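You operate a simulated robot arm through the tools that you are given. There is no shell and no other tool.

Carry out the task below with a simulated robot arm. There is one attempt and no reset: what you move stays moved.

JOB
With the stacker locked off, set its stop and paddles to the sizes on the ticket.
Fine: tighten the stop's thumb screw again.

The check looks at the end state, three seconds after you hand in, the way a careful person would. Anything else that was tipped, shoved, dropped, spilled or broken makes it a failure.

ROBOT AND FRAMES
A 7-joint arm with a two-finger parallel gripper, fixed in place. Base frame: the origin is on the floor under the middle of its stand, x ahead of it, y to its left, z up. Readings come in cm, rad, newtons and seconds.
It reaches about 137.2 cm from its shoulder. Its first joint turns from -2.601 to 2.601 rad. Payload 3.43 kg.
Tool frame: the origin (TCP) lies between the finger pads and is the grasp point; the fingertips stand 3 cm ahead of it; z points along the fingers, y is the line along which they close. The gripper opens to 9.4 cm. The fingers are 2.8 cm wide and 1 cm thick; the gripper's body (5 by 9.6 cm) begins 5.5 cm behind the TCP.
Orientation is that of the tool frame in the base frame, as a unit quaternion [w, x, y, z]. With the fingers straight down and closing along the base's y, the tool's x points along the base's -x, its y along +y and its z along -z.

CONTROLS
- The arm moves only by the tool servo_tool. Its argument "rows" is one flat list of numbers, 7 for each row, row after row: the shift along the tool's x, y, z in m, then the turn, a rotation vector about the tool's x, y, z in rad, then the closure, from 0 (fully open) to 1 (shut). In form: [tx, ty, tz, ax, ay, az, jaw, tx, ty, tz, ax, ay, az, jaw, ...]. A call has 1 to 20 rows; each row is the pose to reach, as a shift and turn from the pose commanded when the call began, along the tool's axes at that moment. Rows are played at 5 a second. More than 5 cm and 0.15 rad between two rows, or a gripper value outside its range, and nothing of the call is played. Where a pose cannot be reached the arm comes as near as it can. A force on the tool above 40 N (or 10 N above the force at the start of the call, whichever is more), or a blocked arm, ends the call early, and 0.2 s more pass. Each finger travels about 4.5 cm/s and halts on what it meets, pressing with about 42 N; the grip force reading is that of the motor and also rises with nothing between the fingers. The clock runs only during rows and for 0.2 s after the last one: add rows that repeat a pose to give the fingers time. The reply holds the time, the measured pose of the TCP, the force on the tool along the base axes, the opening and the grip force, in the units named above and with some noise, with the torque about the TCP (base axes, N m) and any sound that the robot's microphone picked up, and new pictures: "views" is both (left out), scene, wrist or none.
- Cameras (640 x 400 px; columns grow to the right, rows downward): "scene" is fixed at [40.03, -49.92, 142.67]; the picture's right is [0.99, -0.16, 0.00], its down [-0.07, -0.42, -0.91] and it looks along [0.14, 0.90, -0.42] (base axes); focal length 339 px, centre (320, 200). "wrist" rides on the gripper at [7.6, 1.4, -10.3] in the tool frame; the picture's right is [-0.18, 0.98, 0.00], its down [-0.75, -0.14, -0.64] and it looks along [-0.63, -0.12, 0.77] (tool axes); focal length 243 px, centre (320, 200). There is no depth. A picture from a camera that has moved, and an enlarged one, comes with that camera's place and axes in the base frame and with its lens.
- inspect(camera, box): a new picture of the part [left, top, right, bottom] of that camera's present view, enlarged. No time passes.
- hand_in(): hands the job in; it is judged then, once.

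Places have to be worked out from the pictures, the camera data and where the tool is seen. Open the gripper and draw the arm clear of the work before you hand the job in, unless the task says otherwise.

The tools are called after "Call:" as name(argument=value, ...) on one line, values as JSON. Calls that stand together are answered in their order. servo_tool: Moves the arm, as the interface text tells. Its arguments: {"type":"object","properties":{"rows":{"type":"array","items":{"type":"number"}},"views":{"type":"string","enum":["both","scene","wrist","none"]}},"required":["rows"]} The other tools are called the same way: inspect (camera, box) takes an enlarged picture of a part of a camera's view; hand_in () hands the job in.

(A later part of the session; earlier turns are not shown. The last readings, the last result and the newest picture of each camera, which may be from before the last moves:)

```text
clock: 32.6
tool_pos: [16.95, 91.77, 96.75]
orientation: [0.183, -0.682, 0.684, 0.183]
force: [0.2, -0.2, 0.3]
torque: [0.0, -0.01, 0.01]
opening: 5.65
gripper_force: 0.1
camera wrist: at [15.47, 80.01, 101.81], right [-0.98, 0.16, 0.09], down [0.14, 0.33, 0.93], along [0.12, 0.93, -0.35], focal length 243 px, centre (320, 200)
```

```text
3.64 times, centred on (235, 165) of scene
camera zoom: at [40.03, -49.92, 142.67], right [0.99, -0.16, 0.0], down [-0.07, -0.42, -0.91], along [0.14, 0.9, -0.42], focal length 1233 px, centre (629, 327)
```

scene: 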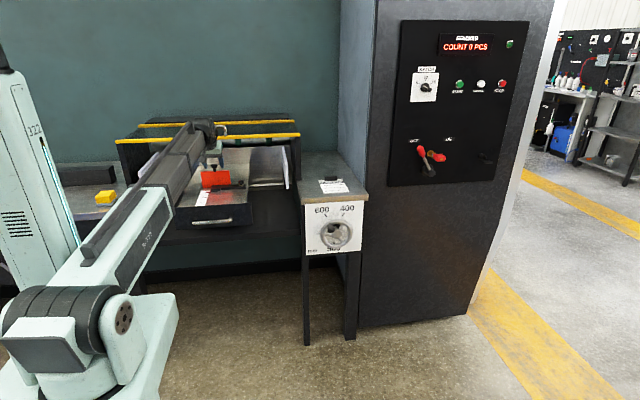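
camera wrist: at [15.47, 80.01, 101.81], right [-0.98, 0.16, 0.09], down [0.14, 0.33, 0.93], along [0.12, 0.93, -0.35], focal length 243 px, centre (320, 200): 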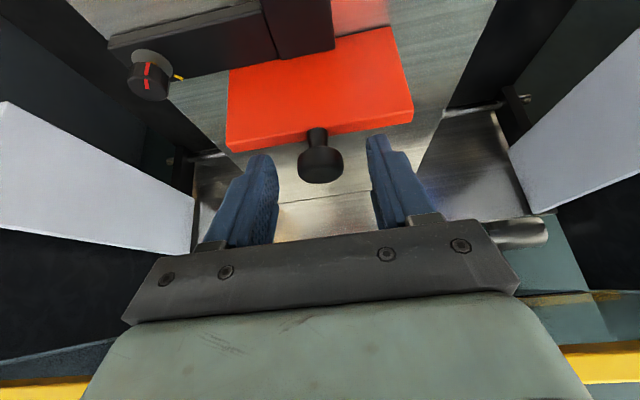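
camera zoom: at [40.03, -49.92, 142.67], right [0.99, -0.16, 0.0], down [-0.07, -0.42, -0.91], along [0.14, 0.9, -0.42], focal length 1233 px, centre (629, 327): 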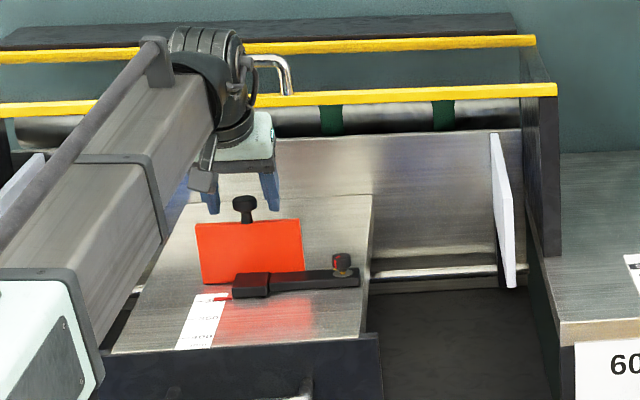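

The knob head sits between the pads, about 1.7 cm ahead of the TCP. I close on it.

Call:
servo_tool(rows=[0, 0, 0, 0, 0, 0, 0.55, 0, 0, 0, 0, 0, 0, 0.7, 0, 0, 0, 0, 0, 0, 0.8, 0, 0, 0, 0, 0, 0, 0.8], views="wrist")

Call:
inspect(camera="wrist", box=[220, 80, 420, 220])

```text
clock: 33.6
tool_pos: [17.04, 91.61, 96.7]
orientation: [0.183, -0.683, 0.683, 0.184]
force: [-1.3, -0.1, -2.1]
torque: [0.12, 0.02, 0.04]
opening: 2.76
gripper_force: 45.4
camera wrist: at [15.46, 79.99, 101.82], right [-0.98, 0.16, 0.09], down [0.14, 0.33, 0.93], along [0.12, 0.93, -0.35], focal length 243 px, centre (320, 200)
```

wrist: 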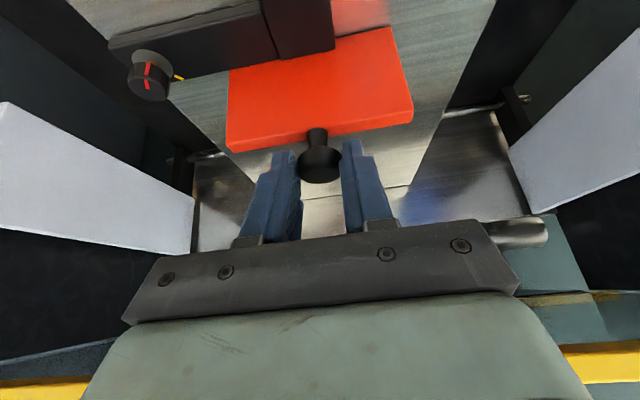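

```text
2.86 times, centred on (320, 150) of wrist
camera zoom: at [15.46, 79.99, 101.82], right [-0.98, 0.16, 0.09], down [0.14, 0.33, 0.93], along [0.12, 0.93, -0.35], focal length 693 px, centre (320, 343)
```

zoom: 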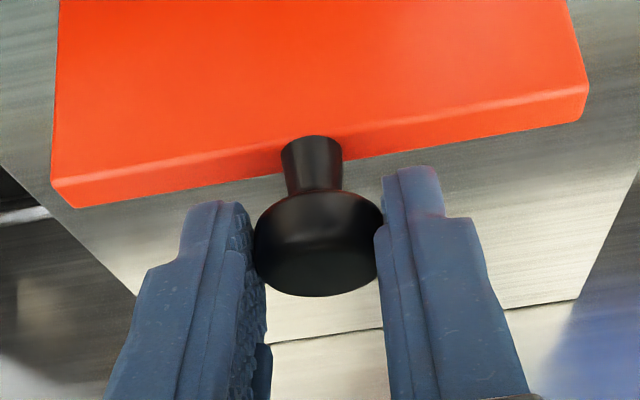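

Gripped at 2.76 cm. I pull gently 1.5 cm toward -y to test whether the stop is free.

Call:
servo_tool(rows=[0.0043, 0, -0.0025, 0, 0, 0, 0.8, 0.0087, 0, -0.005, 0, 0, 0, 0.8, 0.013, 0, -0.0075, 0, 0, 0, 0.8, 0.013, 0, -0.0075, 0, 0, 0, 0.8], views="both")

Call:
inspect(camera="scene", box=[190, 150, 290, 215])

```text
clock: 34.6
tool_pos: [16.97, 90.25, 96.6]
orientation: [0.184, -0.682, 0.683, 0.184]
force: [-4.9, 0.1, 1.3]
torque: [0.26, 0.13, 0.12]
opening: 2.78
gripper_force: 45.0
camera wrist: at [15.47, 78.44, 101.82], right [-0.98, 0.16, 0.09], down [0.14, 0.33, 0.93], along [0.12, 0.93, -0.35], focal length 243 px, centre (320, 200)
```

scene: 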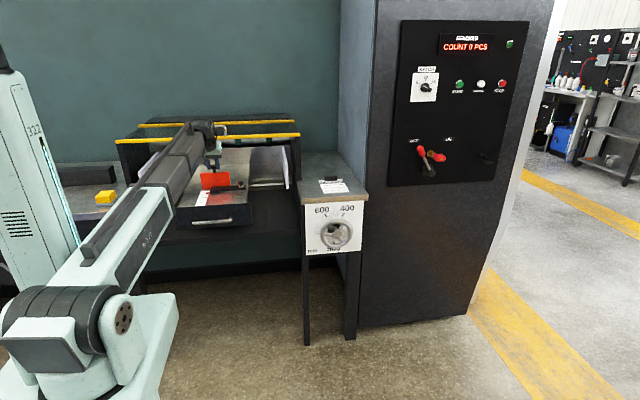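
wrist: 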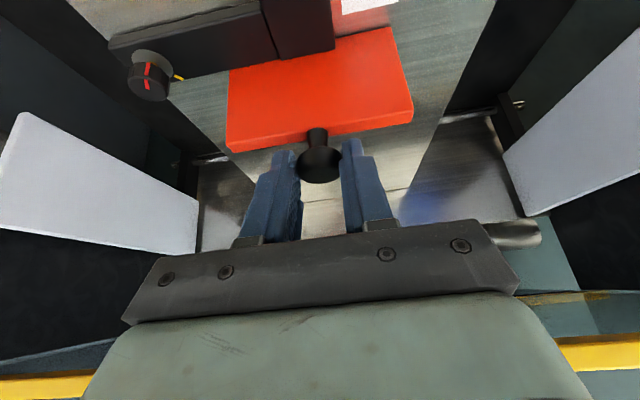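

```text
6.15 times, centred on (240, 182) of scene
camera zoom: at [40.03, -49.92, 142.67], right [0.99, -0.16, 0.0], down [-0.07, -0.42, -0.91], along [0.14, 0.9, -0.42], focal length 2087 px, centre (812, 308)
```

zoom: 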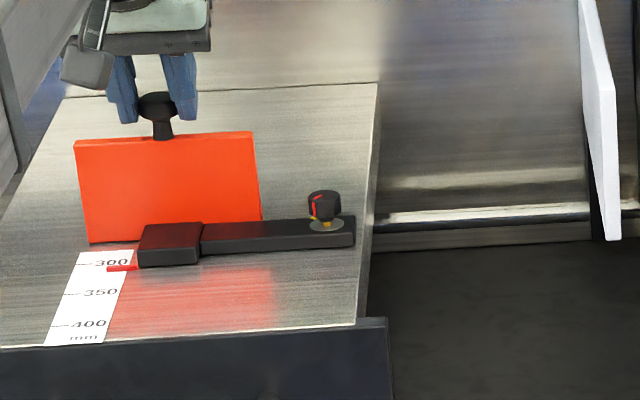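

The stop slid freely, and the pointer now reads about 312. I pull it a further 8.5 cm toward -y in small steps.

Call:
servo_tool(rows=[0.0074, 0, -0.0042, 0, 0, 0, 0.8, 0.0147, 0, -0.0085, 0, 0, 0, 0.8, 0.0221, 0, -0.0128, 0, 0, 0, 0.8, 0.0294, 0, -0.017, 0, 0, 0, 0.8, 0.0368, 0, -0.0213, 0, 0, 0, 0.8, 0.0442, 0, -0.0255, 0, 0, 0, 0.8, 0.0515, 0, -0.0297, 0, 0, 0, 0.8, 0.0589, 0, -0.034, 0, 0, 0, 0.8, 0.0662, 0, -0.0382, 0, 0, 0, 0.8, 0.0736, 0, -0.0425, 0, 0, 0, 0.8, 0.0736, 0, -0.0425, 0, 0, 0, 0.8], views="both")

Call:
inspect(camera="scene", box=[190, 160, 270, 215])

Call:
inspect(camera="scene", box=[190, 190, 230, 215])

```text
clock: 37.0
tool_pos: [17.05, 81.56, 96.71]
orientation: [-0.183, 0.683, -0.683, -0.183]
force: [-12.5, -1.3, -5.3]
torque: [0.94, 0.2, 0.1]
opening: 2.77
gripper_force: 45.6
camera wrist: at [15.47, 69.94, 101.83], right [-0.98, 0.16, 0.09], down [0.14, 0.33, 0.93], along [0.12, 0.93, -0.35], focal length 243 px, centre (320, 200)
```

scene: 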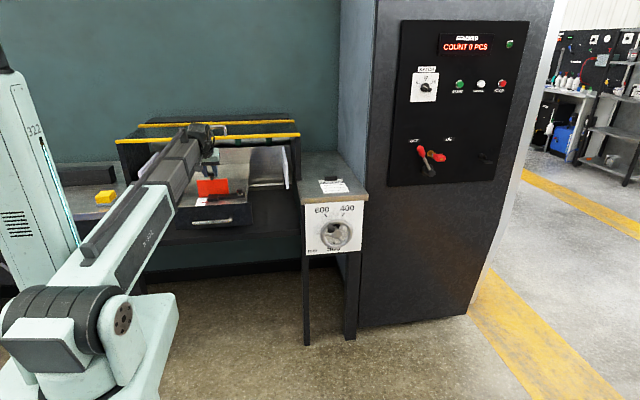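
wrist: 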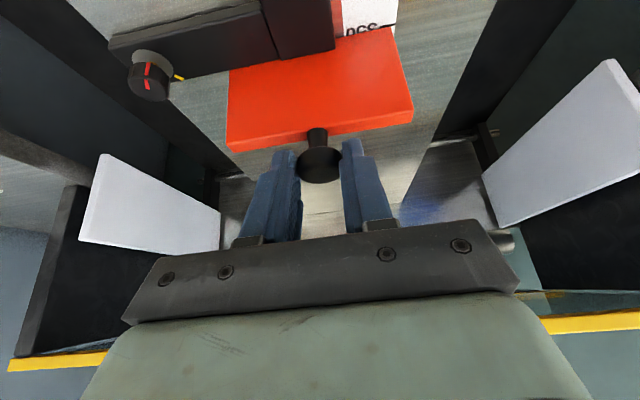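

```text
7.27 times, centred on (230, 188) of scene
camera zoom: at [40.03, -49.92, 142.67], right [0.99, -0.16, 0.0], down [-0.07, -0.42, -0.91], along [0.14, 0.9, -0.42], focal length 2466 px, centre (974, 291)
```

zoom: 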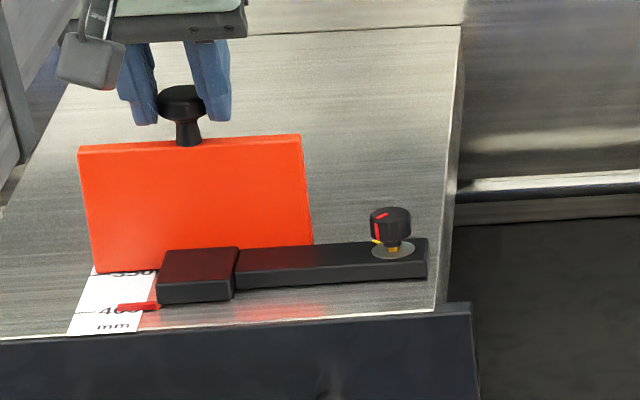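

```text
16.00 times, centred on (210, 202) of scene
camera zoom: at [40.03, -49.92, 142.67], right [0.99, -0.16, 0.0], down [-0.07, -0.42, -0.91], along [0.14, 0.9, -0.42], focal length 5426 px, centre (2080, 160)
```

zoom: 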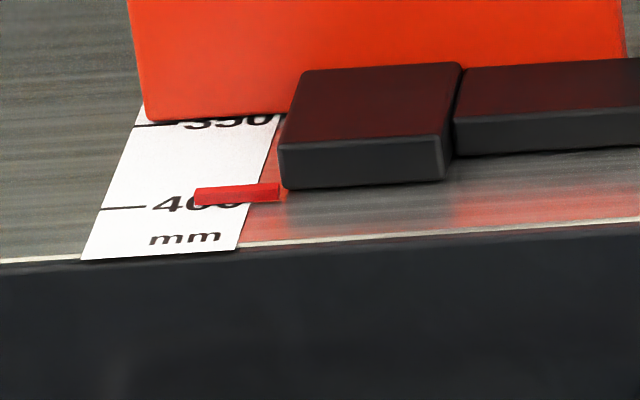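

The pointer is close to 400. The scene view is oblique, so to read it without parallax I release the knob, back off and then look along -x at the scale.

Call:
servo_tool(rows=[0, 0, 0, 0, 0, 0, 0.6, 0, 0, 0, 0, 0, 0, 0.4, 0, 0, 0, 0, 0, 0, 0.4, -0.005, 0, -0.02, 0, 0, 0, 0.4, -0.01, 0, -0.04, 0, 0, 0, 0.4, -0.015, 0, -0.06, 0, 0, 0, 0.4, -0.015, 0, -0.06, 0, 0, 0, 0.4], views="both")

Call:
inspect(camera="scene", box=[190, 190, 230, 215])

Call:
inspect(camera="wrist", box=[260, 0, 460, 140])

```text
clock: 38.6
tool_pos: [17.07, 79.98, 102.7]
orientation: [0.183, -0.683, 0.684, 0.182]
force: [-0.9, -0.5, -0.4]
torque: [-0.02, 0.0, 0.03]
opening: 5.65
gripper_force: 0.1
camera wrist: at [15.51, 68.3, 107.8], right [-0.98, 0.16, 0.09], down [0.14, 0.33, 0.93], along [0.12, 0.93, -0.35], focal length 243 px, centre (320, 200)
```

scene: 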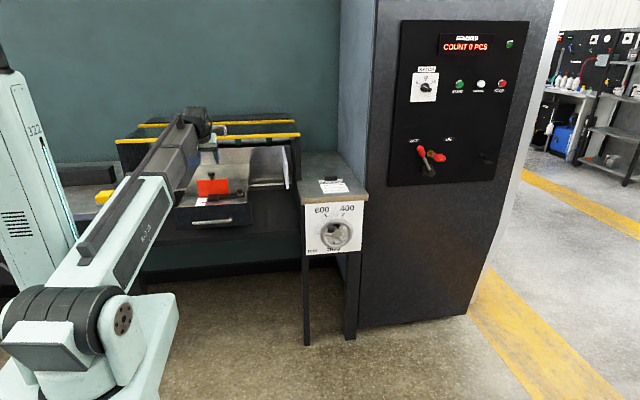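
wrist: 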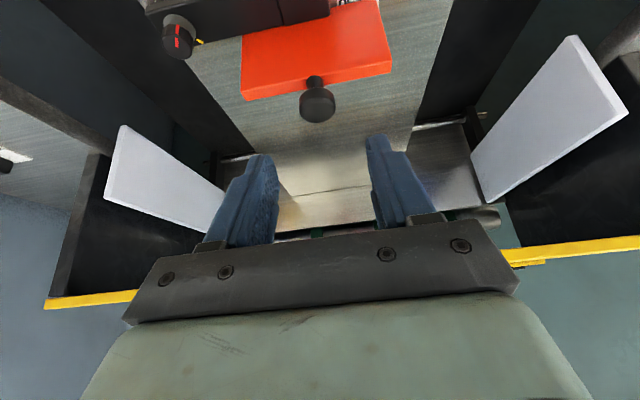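

```text
16.00 times, centred on (210, 202) of scene
camera zoom: at [40.03, -49.92, 142.67], right [0.99, -0.16, 0.0], down [-0.07, -0.42, -0.91], along [0.14, 0.9, -0.42], focal length 5426 px, centre (2080, 160)
```

zoom: 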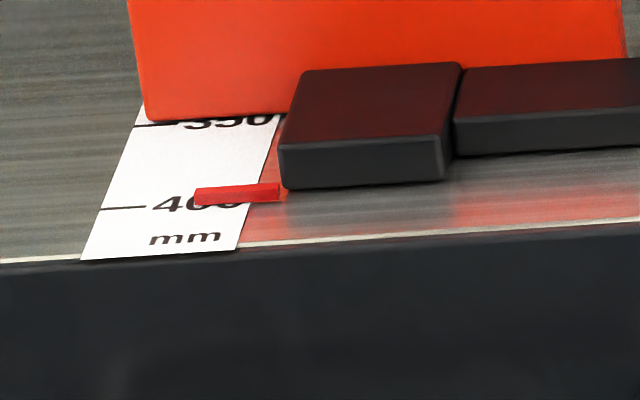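

```text
2.86 times, centred on (360, 70) of wrist
camera zoom: at [15.51, 68.3, 107.8], right [-0.98, 0.16, 0.09], down [0.14, 0.33, 0.93], along [0.12, 0.93, -0.35], focal length 693 px, centre (206, 571)
```

zoom: 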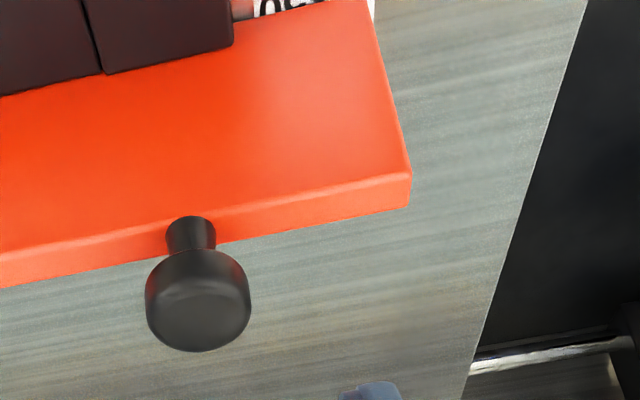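

The stop stayed put after release. I now swing the hand around to yaw 97°, pointing straight down, so the camera looks along -x at the pointer and scale.

Call:
servo_tool(rows=[-0.0005, -0.0066, 0.0009, -0.034, 0.0301, -0.1269, 0.4, -0.0011, -0.0133, 0.0019, -0.068, 0.0602, -0.2539, 0.4, -0.0016, -0.0199, 0.0028, -0.1021, 0.0903, -0.3808, 0.4, -0.0022, -0.0266, 0.0038, -0.1361, 0.1204, -0.5077, 0.4, -0.0027, -0.0332, 0.0047, -0.1701, 0.1505, -0.6347, 0.4, -0.0033, -0.0398, 0.0056, -0.2041, 0.1806, -0.7616, 0.4, -0.0038, -0.0465, 0.0066, -0.2381, 0.2106, -0.8885, 0.4, -0.0044, -0.0531, 0.0075, -0.2721, 0.2407, -1.0154, 0.4, -0.0049, -0.0597, 0.0084, -0.3061, 0.2708, -1.1424, 0.4, -0.0054, -0.0664, 0.0094, -0.3402, 0.3009, -1.2693, 0.4, -0.006, -0.073, 0.0103, -0.3742, 0.331, -1.3962, 0.4, -0.0065, -0.0797, 0.0112, -0.4082, 0.3611, -1.5232, 0.4, -0.0071, -0.0863, 0.0122, -0.4422, 0.3912, -1.6501, 0.4, -0.0071, -0.0863, 0.0122, -0.4422, 0.3912, -1.6501, 0.4], views="both")

```text
clock: 41.6
tool_pos: [25.6, 81.2, 102.05]
orientation: [0.001, 0.998, 0.062, 0.001]
force: [0.0, -0.1, 0.1]
torque: [0.02, -0.02, 0.03]
opening: 5.64
gripper_force: 0.1
camera wrist: at [33.27, 80.7, 112.24], right [-0.06, -1.0, 0.0], down [-0.77, 0.05, 0.64], along [-0.64, 0.04, -0.77], focal length 243 px, centre (320, 200)
```

scene: 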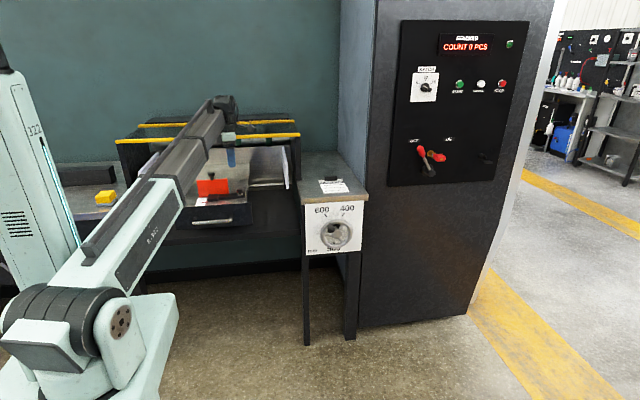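
wrist: 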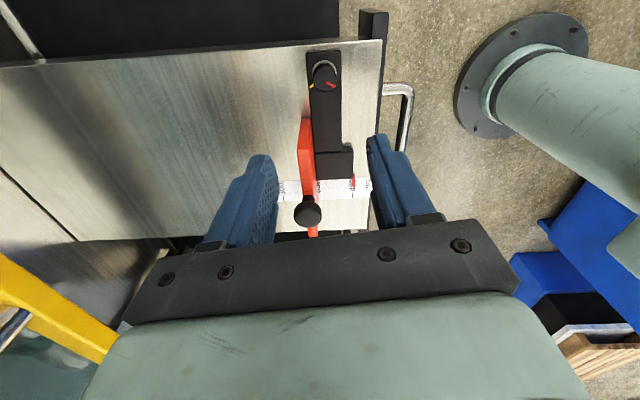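

This is a good overhead view with almost no y-parallax. I zoom in on the pointer and the 400 mark.

Call:
inspect(camera="wrist", box=[310, 150, 390, 215])

Call:
inspect(camera="wrist", box=[335, 165, 375, 200])

Call:
inspect(camera="wrist", box=[290, 40, 360, 110])

```text
6.15 times, centred on (350, 182) of wrist
camera zoom: at [33.27, 80.7, 112.24], right [-0.06, -1.0, 0.0], down [-0.77, 0.05, 0.64], along [-0.64, 0.04, -0.77], focal length 1493 px, centre (135, 308)
```

zoom: 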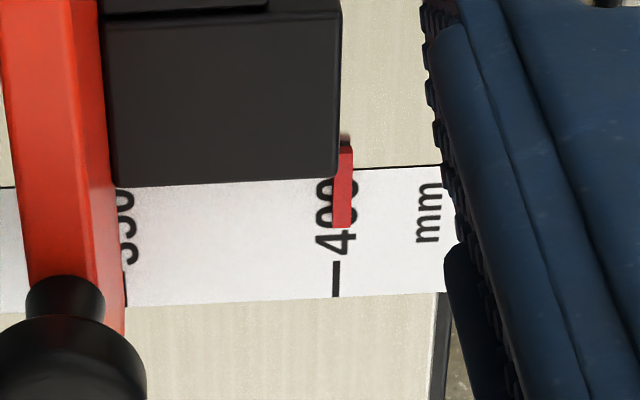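

```text
11.43 times, centred on (355, 182) of wrist
camera zoom: at [33.27, 80.7, 112.24], right [-0.06, -1.0, 0.0], down [-0.77, 0.05, 0.64], along [-0.64, 0.04, -0.77], focal length 2773 px, centre (-80, 400)
```

zoom: 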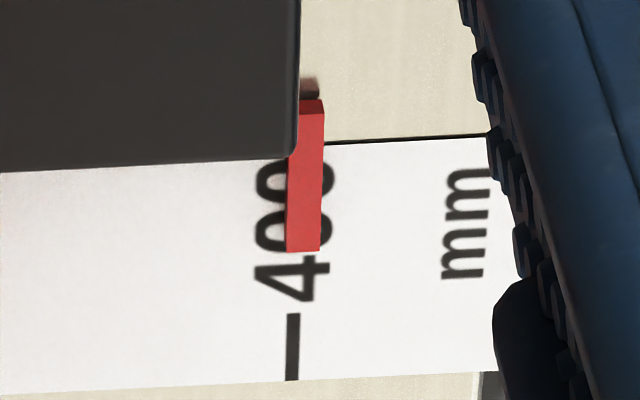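

```text
5.71 times, centred on (325, 75) of wrist
camera zoom: at [33.27, 80.7, 112.24], right [-0.06, -1.0, 0.0], down [-0.77, 0.05, 0.64], along [-0.64, 0.04, -0.77], focal length 1386 px, centre (291, 914)
```

zoom: 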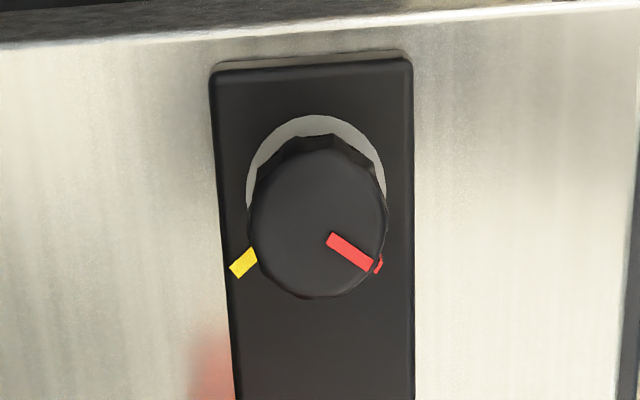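

The pointer centre is about 1 mm past the 400 tick, so it reads roughly 401. The thumb screw's red mark is at azimuth 236° against yellow at 134°, so it needs about 102° clockwise to be tight. The knob axis is near (27.7, 80.6). I go straight down over it, keeping this yaw.

Call:
servo_tool(rows=[0.0067, 0.0025, 0.02, 0, 0, 0, 0.5, 0.0133, 0.005, 0.04, 0, 0, 0, 0.55, 0.02, 0.0075, 0.06, 0, 0, 0, 0.55, 0.02, 0.0075, 0.06, 0, 0, 0, 0.55], views="wrist")

Call:
inspect(camera="wrist", box=[240, 60, 400, 180])

Call:
inspect(camera="scene", box=[190, 130, 290, 215])

```text
clock: 42.6
tool_pos: [27.72, 80.69, 96.06]
orientation: [-0.001, 0.998, 0.06, -0.001]
force: [0.5, -0.7, 0.3]
torque: [0.01, 0.01, -0.03]
opening: 4.25
gripper_force: 0.1
camera wrist: at [35.36, 80.2, 106.29], right [-0.06, -1.0, 0.0], down [-0.77, 0.05, 0.64], along [-0.64, 0.04, -0.77], focal length 243 px, centre (320, 200)
```

wrist: 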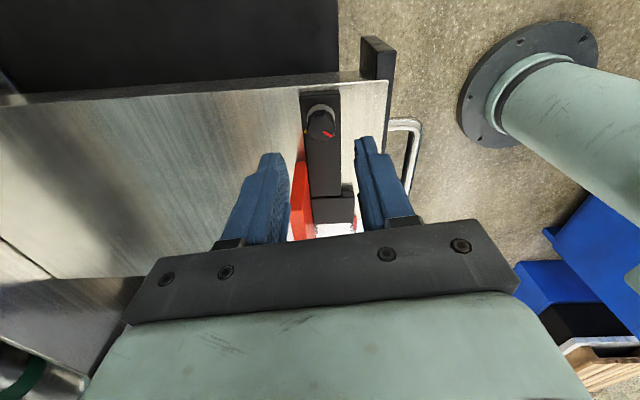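

```text
3.33 times, centred on (320, 120) of wrist
camera zoom: at [35.36, 80.2, 106.29], right [-0.06, -1.0, 0.0], down [-0.77, 0.05, 0.64], along [-0.64, 0.04, -0.77], focal length 809 px, centre (320, 467)
```

zoom: 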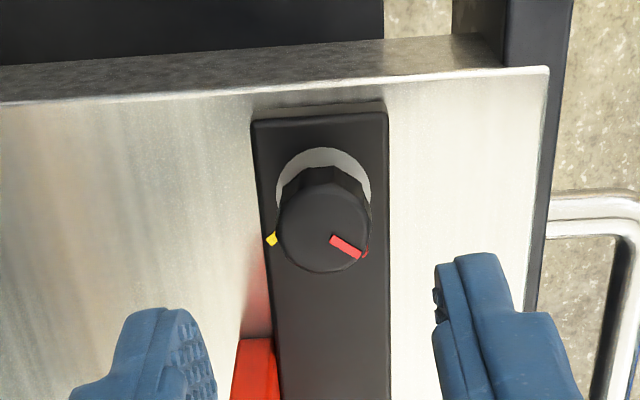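

```text
4.71 times, centred on (240, 172) of scene
camera zoom: at [40.03, -49.92, 142.67], right [0.99, -0.16, 0.0], down [-0.07, -0.42, -0.91], along [0.14, 0.9, -0.42], focal length 1596 px, centre (696, 329)
```

zoom: 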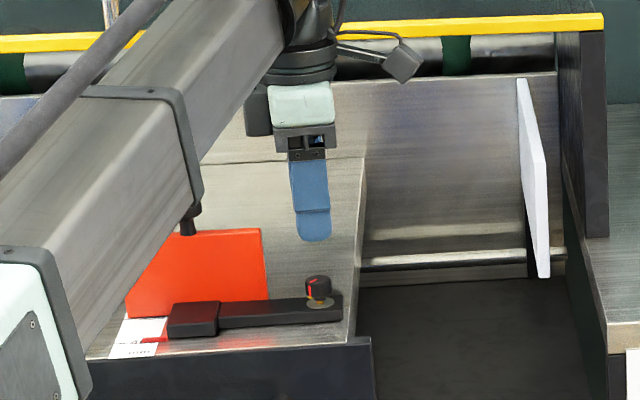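

The knob is centred under the fingers. I descend to TCP z ≈ 90.4 and then close.

Call:
servo_tool(rows=[-0.0005, 0, 0.015, 0, 0, 0, 0.55, -0.0009, 0, 0.03, 0, 0, 0, 0.55, -0.0009, 0, 0.045, 0, 0, 0, 0.55, -0.0009, 0, 0.0565, 0, 0, 0, 0.55, -0.0009, 0, 0.0565, 0, 0, 0, 0.55], views="wrist")

Call:
inspect(camera="wrist", box=[240, 90, 400, 210])

Call:
inspect(camera="scene", box=[210, 150, 280, 210])

```text
clock: 43.8
tool_pos: [27.55, 80.65, 90.44]
orientation: [0.0, 0.998, 0.061, 0.0]
force: [0.7, 0.0, 0.5]
torque: [0.02, -0.01, 0.01]
opening: 4.21
gripper_force: 0.1
camera wrist: at [35.24, 80.19, 100.64], right [-0.06, -1.0, 0.0], down [-0.77, 0.05, 0.64], along [-0.64, 0.04, -0.77], focal length 243 px, centre (320, 200)
```

wrist: 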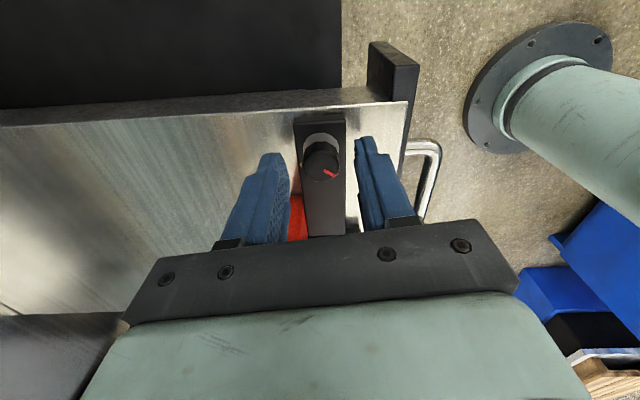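

```text
3.33 times, centred on (320, 150) of wrist
camera zoom: at [35.24, 80.19, 100.64], right [-0.06, -1.0, 0.0], down [-0.77, 0.05, 0.64], along [-0.64, 0.04, -0.77], focal length 809 px, centre (320, 367)
```

zoom: 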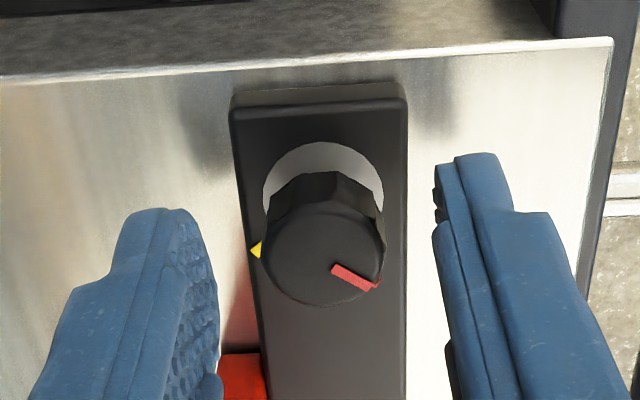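

```text
6.67 times, centred on (245, 180) of scene
camera zoom: at [40.03, -49.92, 142.67], right [0.99, -0.16, 0.0], down [-0.07, -0.42, -0.91], along [0.14, 0.9, -0.42], focal length 2261 px, centre (820, 333)
```

zoom: 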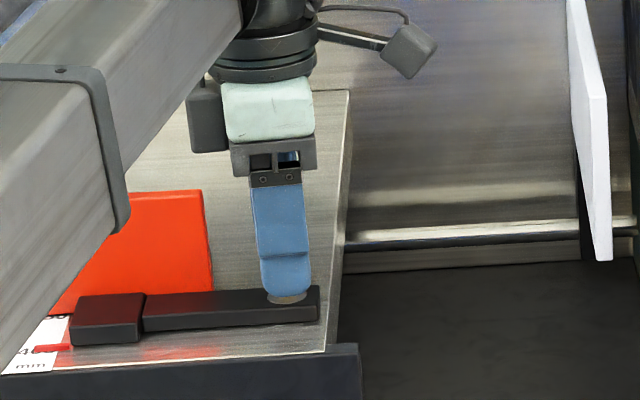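

The front finger lines up with the knob in the scene view too. I close on it.

Call:
servo_tool(rows=[0, 0, 0, 0, 0, 0, 0.65, 0, 0, 0, 0, 0, 0, 0.75, 0, 0, 0, 0, 0, 0, 0.88, 0, 0, 0, 0, 0, 0, 0.88], views="wrist")

Call:
inspect(camera="wrist", box=[240, 90, 400, 210])

Call:
inspect(camera="scene", box=[190, 190, 230, 215])

```text
clock: 44.8
tool_pos: [27.61, 80.56, 90.35]
orientation: [0.0, 0.998, 0.06, 0.0]
force: [0.1, -1.5, 0.3]
torque: [0.01, -0.11, 0.03]
opening: 2.12
gripper_force: 44.9
camera wrist: at [35.25, 80.18, 100.65], right [-0.06, -1.0, 0.0], down [-0.77, 0.05, 0.64], along [-0.64, 0.04, -0.77], focal length 243 px, centre (320, 200)
```

wrist: 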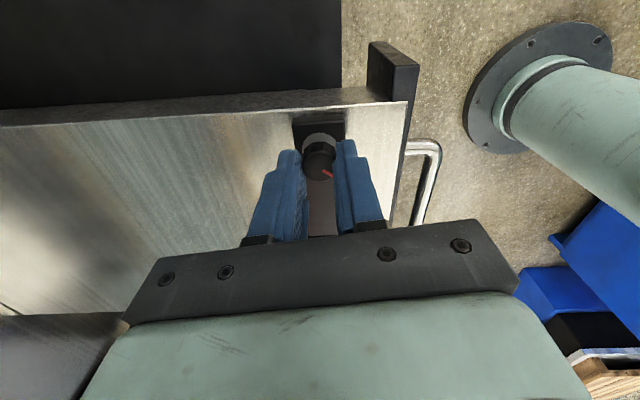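

```text
3.33 times, centred on (320, 150) of wrist
camera zoom: at [35.25, 80.18, 100.65], right [-0.06, -1.0, 0.0], down [-0.77, 0.05, 0.64], along [-0.64, 0.04, -0.77], focal length 809 px, centre (320, 367)
```

zoom: 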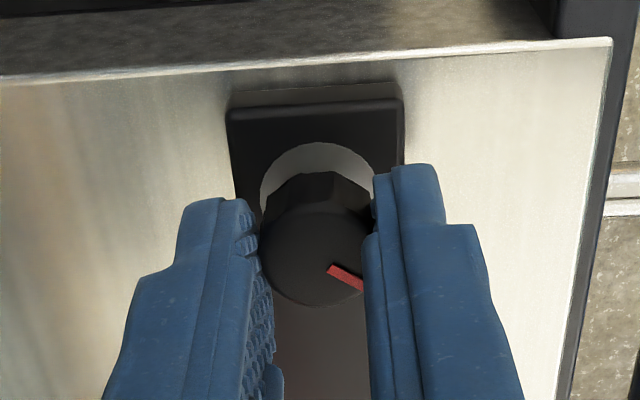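

```text
16.00 times, centred on (210, 202) of scene
camera zoom: at [40.03, -49.92, 142.67], right [0.99, -0.16, 0.0], down [-0.07, -0.42, -0.91], along [0.14, 0.9, -0.42], focal length 5426 px, centre (2080, 160)
```

zoom: 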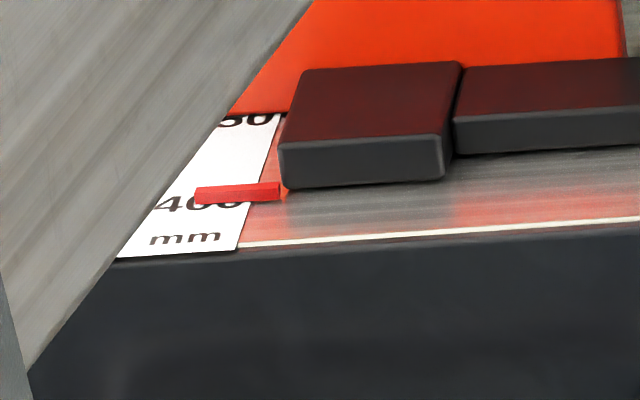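

I hold the knob firmly. I shift the stop 1.1 mm toward +y and then turn clockwise about the vertical axis by 1.3 rad of the needed 1.78.

Call:
servo_tool(rows=[0, -0.0011, 0, 0, 0, 0, 0.9, 0, -0.0011, 0, 0, 0, 0, 0.9, 0, -0.0011, 0, 0, 0, 0.13, 0.9, 0, -0.0011, 0, 0, 0, 0.26, 0.9, 0, -0.0011, 0, 0, 0, 0.39, 0.9, 0, -0.0011, 0, 0, 0, 0.52, 0.9, 0, -0.0011, 0, 0, 0, 0.65, 0.9, 0, -0.0011, 0, 0, 0, 0.78, 0.9, 0, -0.0011, 0, 0, 0, 0.91, 0.9, 0, -0.0011, 0, 0, 0, 1.04, 0.9, 0, -0.0011, 0, 0, 0, 1.17, 0.9, 0, -0.0011, 0, 0, 0, 1.3, 0.9, 0, -0.0011, 0, 0, 0, 1.3, 0.9], views="wrist")

Call:
inspect(camera="wrist", box=[240, 90, 400, 210])

```text
clock: 47.6
tool_pos: [27.54, 80.62, 90.32]
orientation: [0.0, 0.83, -0.557, 0.0]
force: [-2.1, 2.0, 16.8]
torque: [-0.43, -0.13, -0.09]
opening: 2.12
gripper_force: 45.8
camera wrist: at [29.08, 73.15, 100.64], right [-0.98, -0.2, 0.0], down [-0.16, 0.75, 0.64], along [-0.13, 0.63, -0.77], focal length 243 px, centre (320, 200)
```

wrist: 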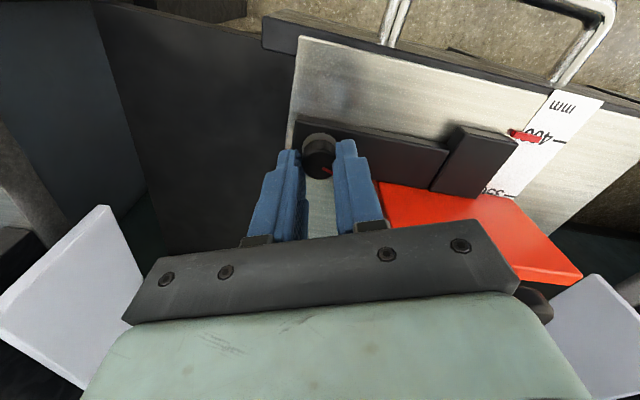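

```text
3.33 times, centred on (320, 150) of wrist
camera zoom: at [29.08, 73.15, 100.64], right [-0.98, -0.2, 0.0], down [-0.16, 0.75, 0.64], along [-0.13, 0.63, -0.77], focal length 809 px, centre (320, 367)
```

zoom: 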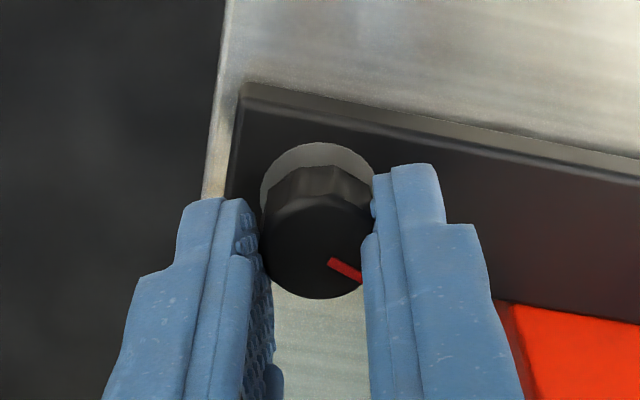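

The turn is going well, with the red mark still fixed relative to the fingers. I finish the remaining 0.48 rad clockwise.

Call:
servo_tool(rows=[0, 0, 0, 0, 0, 0.12, 0.9, 0, 0, 0, 0, 0, 0.24, 0.9, 0, 0, 0, 0, 0, 0.36, 0.9, 0, 0, 0, 0, 0, 0.48, 0.9, 0, 0, 0, 0, 0, 0.48, 0.9], views="wrist")

Call:
inspect(camera="wrist", box=[240, 90, 400, 210])

```text
clock: 48.8
tool_pos: [27.68, 80.72, 90.39]
orientation: [0.0, -0.675, 0.738, -0.001]
force: [-4.3, 0.2, 15.2]
torque: [0.29, 0.11, -0.1]
opening: 2.11
gripper_force: 44.7
camera wrist: at [25.39, 73.29, 100.63], right [-0.96, 0.27, 0.0], down [0.21, 0.74, 0.64], along [0.18, 0.62, -0.77], focal length 243 px, centre (320, 200)
```

wrist: 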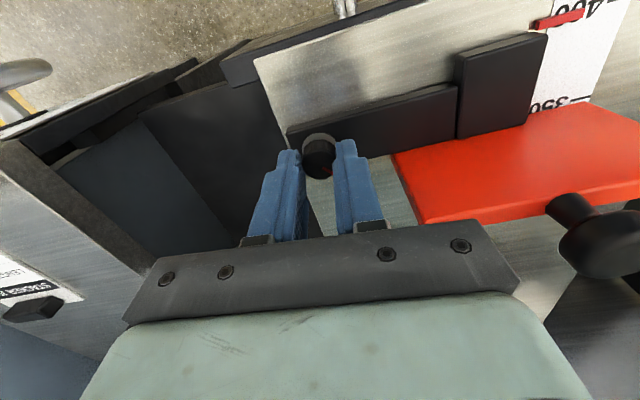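

```text
3.33 times, centred on (320, 150) of wrist
camera zoom: at [25.39, 73.29, 100.63], right [-0.96, 0.27, 0.0], down [0.21, 0.74, 0.64], along [0.18, 0.62, -0.77], focal length 809 px, centre (320, 367)
```

zoom: 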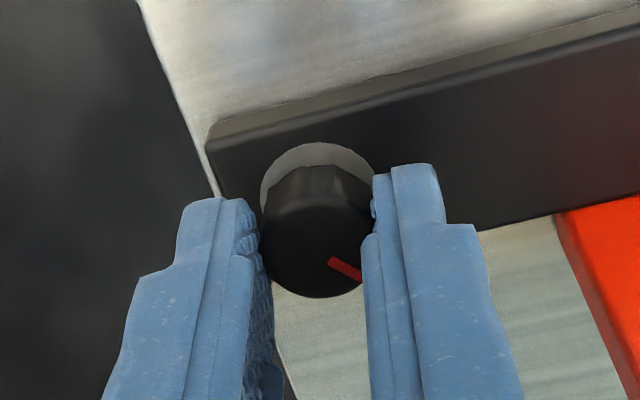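

I've now turned the full 102° with little resistance at the tool. I try 0.12 rad more to feel whether it seats against a firm stop.

Call:
servo_tool(rows=[0, 0, 0, 0, 0, 0.06, 0.92, 0, 0, 0, 0, 0, 0.12, 0.92, 0, 0, 0, 0, 0, 0.12, 0.92], views="wrist")

Call:
inspect(camera="wrist", box=[240, 90, 400, 210])

```text
clock: 49.6
tool_pos: [27.59, 80.76, 90.39]
orientation: [0.001, -0.629, 0.777, 0.0]
force: [-4.8, 1.7, 15.1]
torque: [-0.08, 0.13, 0.02]
opening: 2.1
gripper_force: 45.0
camera wrist: at [24.52, 73.59, 100.63], right [-0.92, 0.38, 0.0], down [0.29, 0.71, 0.64], along [0.25, 0.59, -0.77], focal length 243 px, centre (320, 200)
```

wrist: 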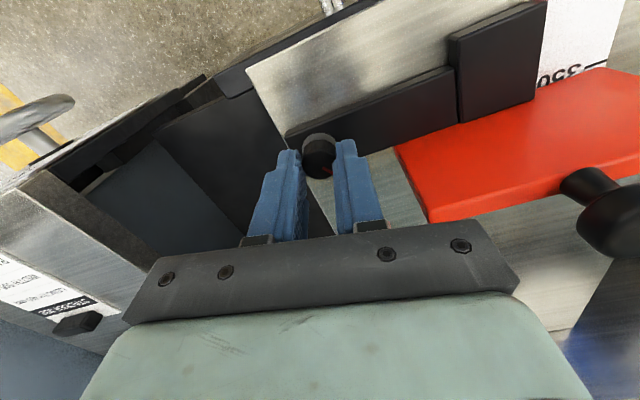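

```text
3.33 times, centred on (320, 150) of wrist
camera zoom: at [24.52, 73.59, 100.63], right [-0.92, 0.38, 0.0], down [0.29, 0.71, 0.64], along [0.25, 0.59, -0.77], focal length 809 px, centre (320, 367)
```

zoom: 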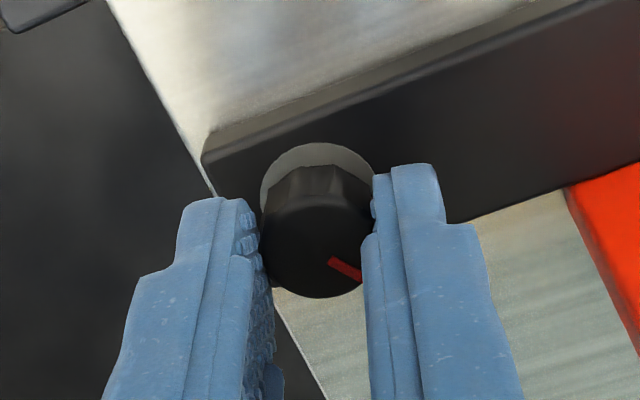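

The knob kept turning without a hard stop. I release, lift and compare the red and yellow marks and the stem gap.

Call:
servo_tool(rows=[0, 0, 0, 0, 0, 0, 0.7, 0, 0, 0, 0, 0, 0, 0.52, 0, 0, 0, 0, 0, 0, 0.52, 0, 0, -0.02, 0, 0, 0, 0.52, 0, 0, -0.04, 0, 0, 0, 0.52, 0, 0, -0.06, 0, 0, 0, 0.52, 0, 0, -0.08, 0, 0, 0, 0.52, 0, 0, -0.08, 0, 0, 0, 0.52], views="both")

Call:
inspect(camera="wrist", box=[270, 60, 370, 130])

Call:
inspect(camera="scene", box=[220, 170, 270, 210])

Call:
inspect(camera="scene", box=[190, 190, 230, 215])

```text
clock: 51.4
tool_pos: [27.64, 80.66, 98.33]
orientation: [0.001, -0.63, 0.777, 0.0]
force: [1.1, 0.4, -0.1]
torque: [0.04, -0.01, -0.01]
opening: 4.48
gripper_force: 0.0
camera wrist: at [24.54, 73.63, 108.62], right [-0.92, 0.38, 0.0], down [0.29, 0.71, 0.64], along [0.25, 0.59, -0.77], focal length 243 px, centre (320, 200)
```

scene: 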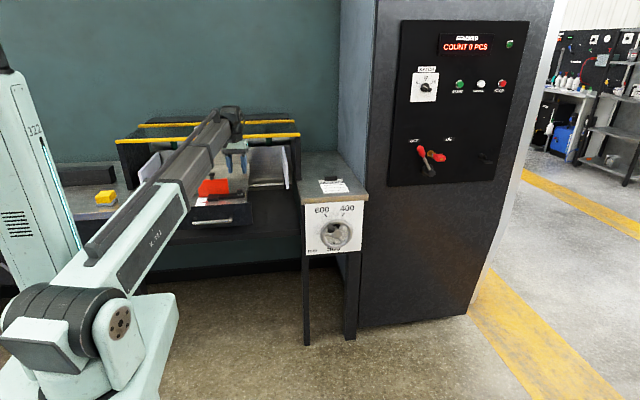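
wrist: 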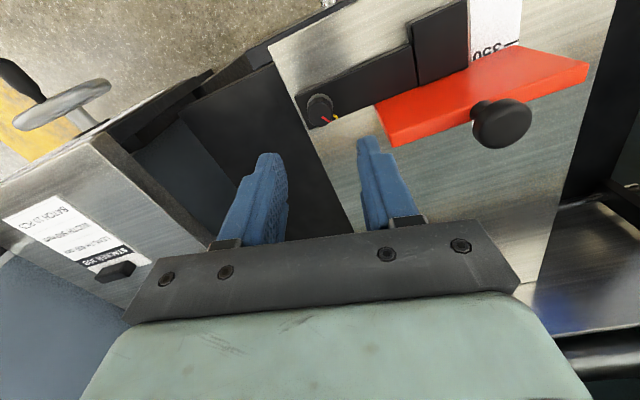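

```text
5.71 times, centred on (320, 95) of wrist
camera zoom: at [24.54, 73.63, 108.62], right [-0.92, 0.38, 0.0], down [0.29, 0.71, 0.64], along [0.25, 0.59, -0.77], focal length 1386 px, centre (320, 800)
```

zoom: 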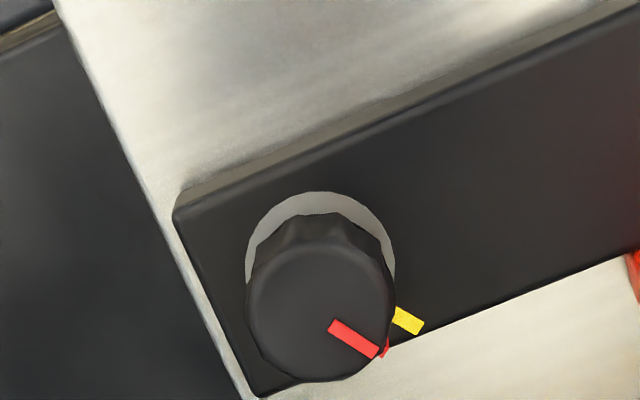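

```text
10.00 times, centred on (245, 190) of scene
camera zoom: at [40.03, -49.92, 142.67], right [0.99, -0.16, 0.0], down [-0.07, -0.42, -0.91], along [0.14, 0.9, -0.42], focal length 3391 px, centre (1070, 300)
```

zoom: 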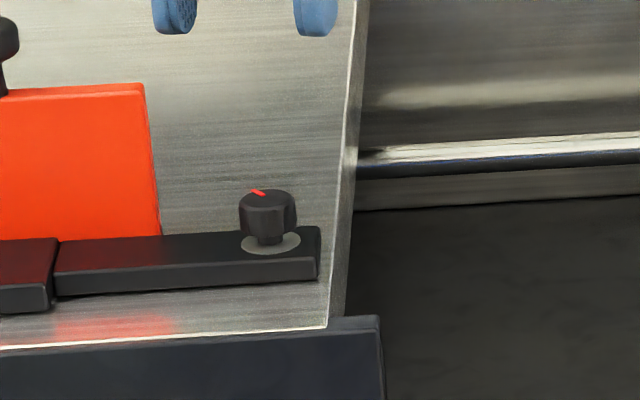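

```text
16.00 times, centred on (210, 202) of scene
camera zoom: at [40.03, -49.92, 142.67], right [0.99, -0.16, 0.0], down [-0.07, -0.42, -0.91], along [0.14, 0.9, -0.42], focal length 5426 px, centre (2080, 160)
```

zoom: 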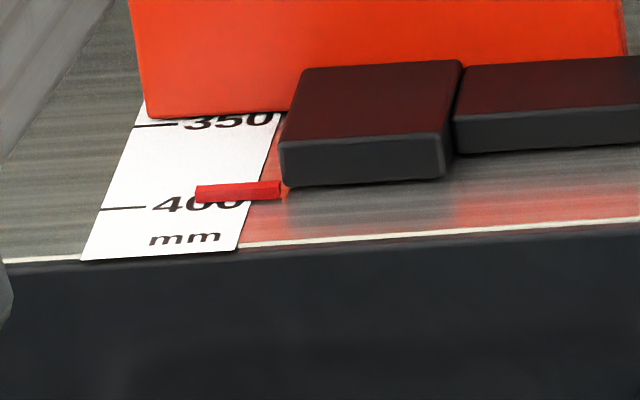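

Red and yellow are aligned again to within a few degrees, and the knob height is back to its original value, so the screw is tight again. I return to the overhead view to verify the pointer and the marks.

Call:
servo_tool(rows=[-0.0001, 0.0015, -0.0027, 0, 0, -0.1357, 0.5, -0.0002, 0.003, -0.0053, 0, 0, -0.2714, 0.5, -0.0002, 0.0045, -0.008, 0, 0, -0.4071, 0.5, -0.0003, 0.006, -0.0106, 0, 0, -0.5429, 0.5, -0.0004, 0.0075, -0.0133, 0, 0, -0.6786, 0.5, -0.0005, 0.009, -0.0159, 0, 0, -0.8143, 0.5, -0.0005, 0.0105, -0.0186, 0, 0, -0.95, 0.5, -0.0006, 0.012, -0.0213, 0, 0, -1.0857, 0.5, -0.0007, 0.0136, -0.0239, 0, 0, -1.2214, 0.5, -0.0008, 0.0151, -0.0266, 0, 0, -1.3571, 0.5, -0.0008, 0.0166, -0.0292, 0, 0, -1.4929, 0.5, -0.0009, 0.0181, -0.0319, 0, 0, -1.6286, 0.5, -0.001, 0.0196, -0.0345, 0, 0, -1.7643, 0.5, -0.0011, 0.0211, -0.0372, 0, 0, -1.9, 0.5, -0.0011, 0.0211, -0.0372, 0, 0, -1.9, 0.5], views="wrist")

Call:
inspect(camera="wrist", box=[335, 165, 375, 200])

Call:
inspect(camera="wrist", box=[290, 40, 360, 110])

```text
clock: 54.6
tool_pos: [25.53, 81.32, 101.99]
orientation: [0.0, 0.998, 0.061, -0.001]
force: [-0.2, 0.2, -1.0]
torque: [-0.03, 0.02, 0.01]
opening: 4.69
gripper_force: 0.0
camera wrist: at [33.25, 80.86, 112.32], right [-0.06, -1.0, 0.0], down [-0.77, 0.05, 0.64], along [-0.64, 0.04, -0.77], focal length 243 px, centre (320, 200)
```

wrist: 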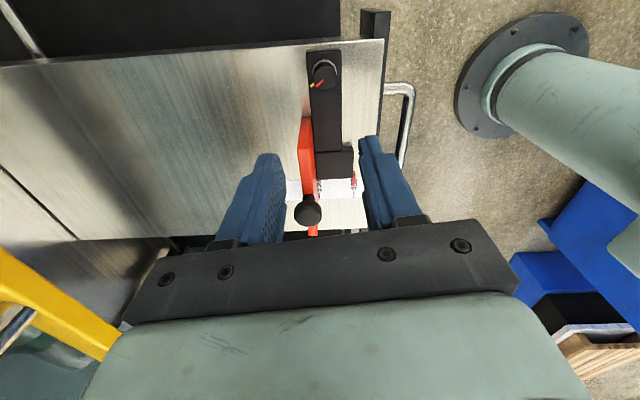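

```text
11.43 times, centred on (355, 182) of wrist
camera zoom: at [33.25, 80.86, 112.32], right [-0.06, -1.0, 0.0], down [-0.77, 0.05, 0.64], along [-0.64, 0.04, -0.77], focal length 2773 px, centre (-80, 400)
```

zoom: 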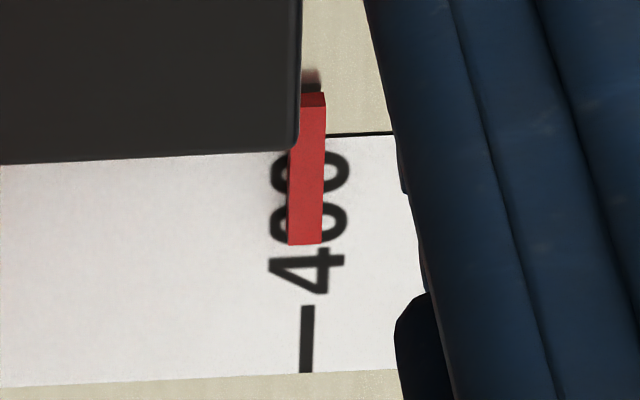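

```text
5.71 times, centred on (325, 75) of wrist
camera zoom: at [33.25, 80.86, 112.32], right [-0.06, -1.0, 0.0], down [-0.77, 0.05, 0.64], along [-0.64, 0.04, -0.77], focal length 1386 px, centre (291, 914)
```

zoom: 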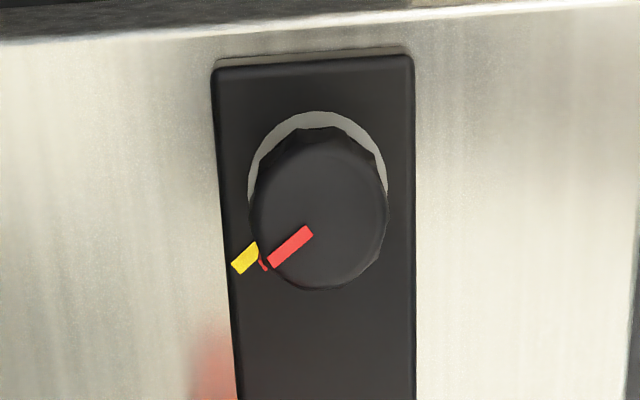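

The red and yellow marks line up. The pointer is within about a millimetre of the tick, so I zoom further to be sure.

Call:
inspect(camera="wrist", box=[350, 172, 366, 198])

Call:
inspect(camera="wrist", box=[280, 165, 375, 205])

```text
15.38 times, centred on (358, 185) of wrist
camera zoom: at [33.25, 80.86, 112.32], right [-0.06, -1.0, 0.0], down [-0.77, 0.05, 0.64], along [-0.64, 0.04, -0.77], focal length 3733 px, centre (-265, 431)
```

zoom: 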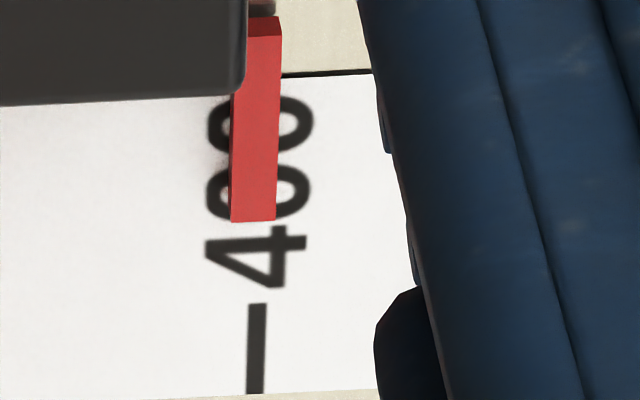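

```text
6.74 times, centred on (328, 185) of wrist
camera zoom: at [33.25, 80.86, 112.32], right [-0.06, -1.0, 0.0], down [-0.77, 0.05, 0.64], along [-0.64, 0.04, -0.77], focal length 1634 px, centre (270, 301)
```

zoom: 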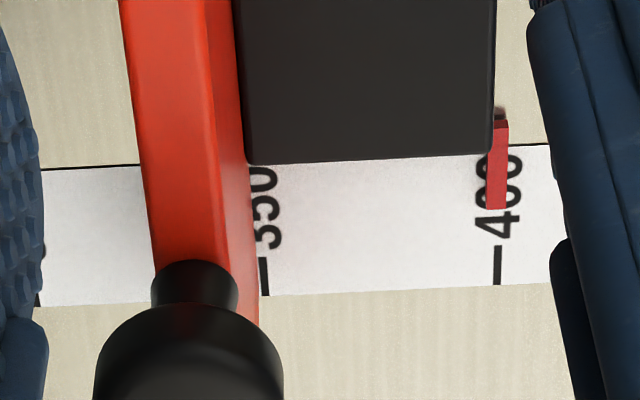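

The stop reads 399–400 mm and the screw is back on its mark, so I'll leave it. Next is the handwheel: hub about (65.8, 69.5, 70.8), crank handle at 11 o'clock about (62.7, 64–68.7, 76), and index notch near 2 o'clock. I move to a pose in front of it with the fingers tilted forward.

Call:
servo_tool(rows=[0.0202, 0.0236, 0.0067, 0.0586, -0.0517, 0.1014, 0.5, 0.0404, 0.0471, 0.0133, 0.1171, -0.1034, 0.2029, 0.5, 0.0607, 0.0707, 0.02, 0.1757, -0.1551, 0.3043, 0.5, 0.0809, 0.0942, 0.0266, 0.2342, -0.2069, 0.4057, 0.5, 0.1011, 0.1178, 0.0333, 0.2928, -0.2586, 0.5072, 0.5, 0.1213, 0.1413, 0.04, 0.3513, -0.3103, 0.6086, 0.5, 0.1415, 0.1649, 0.0466, 0.4099, -0.362, 0.71, 0.5, 0.1618, 0.1884, 0.0533, 0.4684, -0.4137, 0.8115, 0.5, 0.182, 0.212, 0.0599, 0.527, -0.4654, 0.9129, 0.5, 0.2022, 0.2355, 0.0666, 0.5855, -0.5171, 1.0143, 0.5, 0.2224, 0.2591, 0.0733, 0.6441, -0.5688, 1.1158, 0.5, 0.2426, 0.2826, 0.0799, 0.7026, -0.6206, 1.2172, 0.5, 0.2629, 0.3062, 0.0866, 0.7612, -0.6723, 1.3186, 0.5, 0.2831, 0.3297, 0.0932, 0.8197, -0.724, 1.4201, 0.5, 0.3033, 0.3533, 0.0999, 0.8783, -0.7757, 1.5215, 0.5, 0.3033, 0.3533, 0.0999, 0.8783, -0.7757, 1.5215, 0.5], views="both")

Call:
inspect(camera="scene", box=[290, 185, 370, 260])

```text
clock: 58.0
tool_pos: [60.06, 49.94, 92.24]
orientation: [0.355, -0.611, 0.614, 0.353]
force: [0.6, -0.3, 0.1]
torque: [-0.01, 0.01, 0.01]
opening: 4.67
gripper_force: 0.0
camera wrist: at [58.48, 37.19, 90.69], right [-0.98, 0.1, 0.16], down [0.14, -0.18, 0.97], along [0.12, 0.98, 0.16], focal length 243 px, centre (320, 200)
```

scene: 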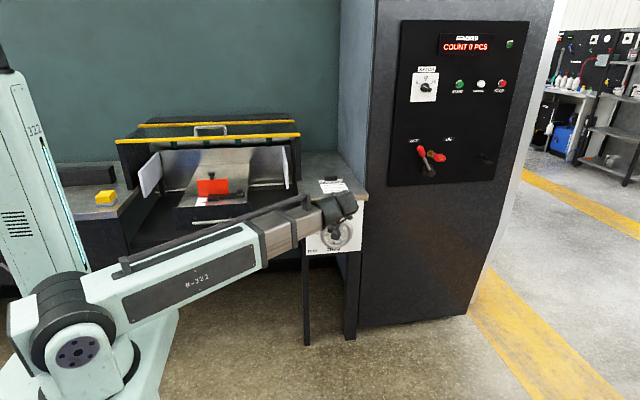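
wrist: 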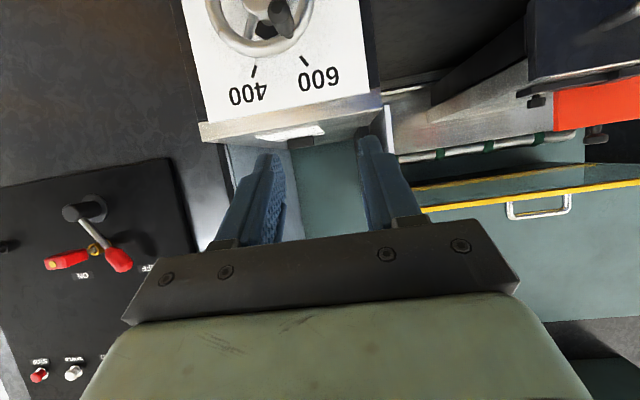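

```text
5.33 times, centred on (330, 222) of scene
camera zoom: at [40.03, -49.92, 142.67], right [0.99, -0.16, 0.0], down [-0.07, -0.42, -0.91], along [0.14, 0.9, -0.42], focal length 1809 px, centre (267, 80)
```

zoom: 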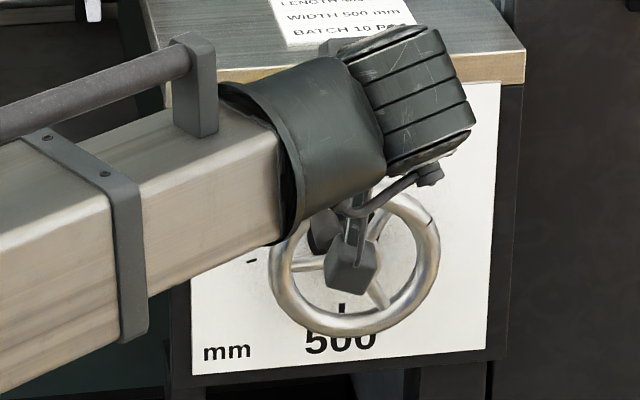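

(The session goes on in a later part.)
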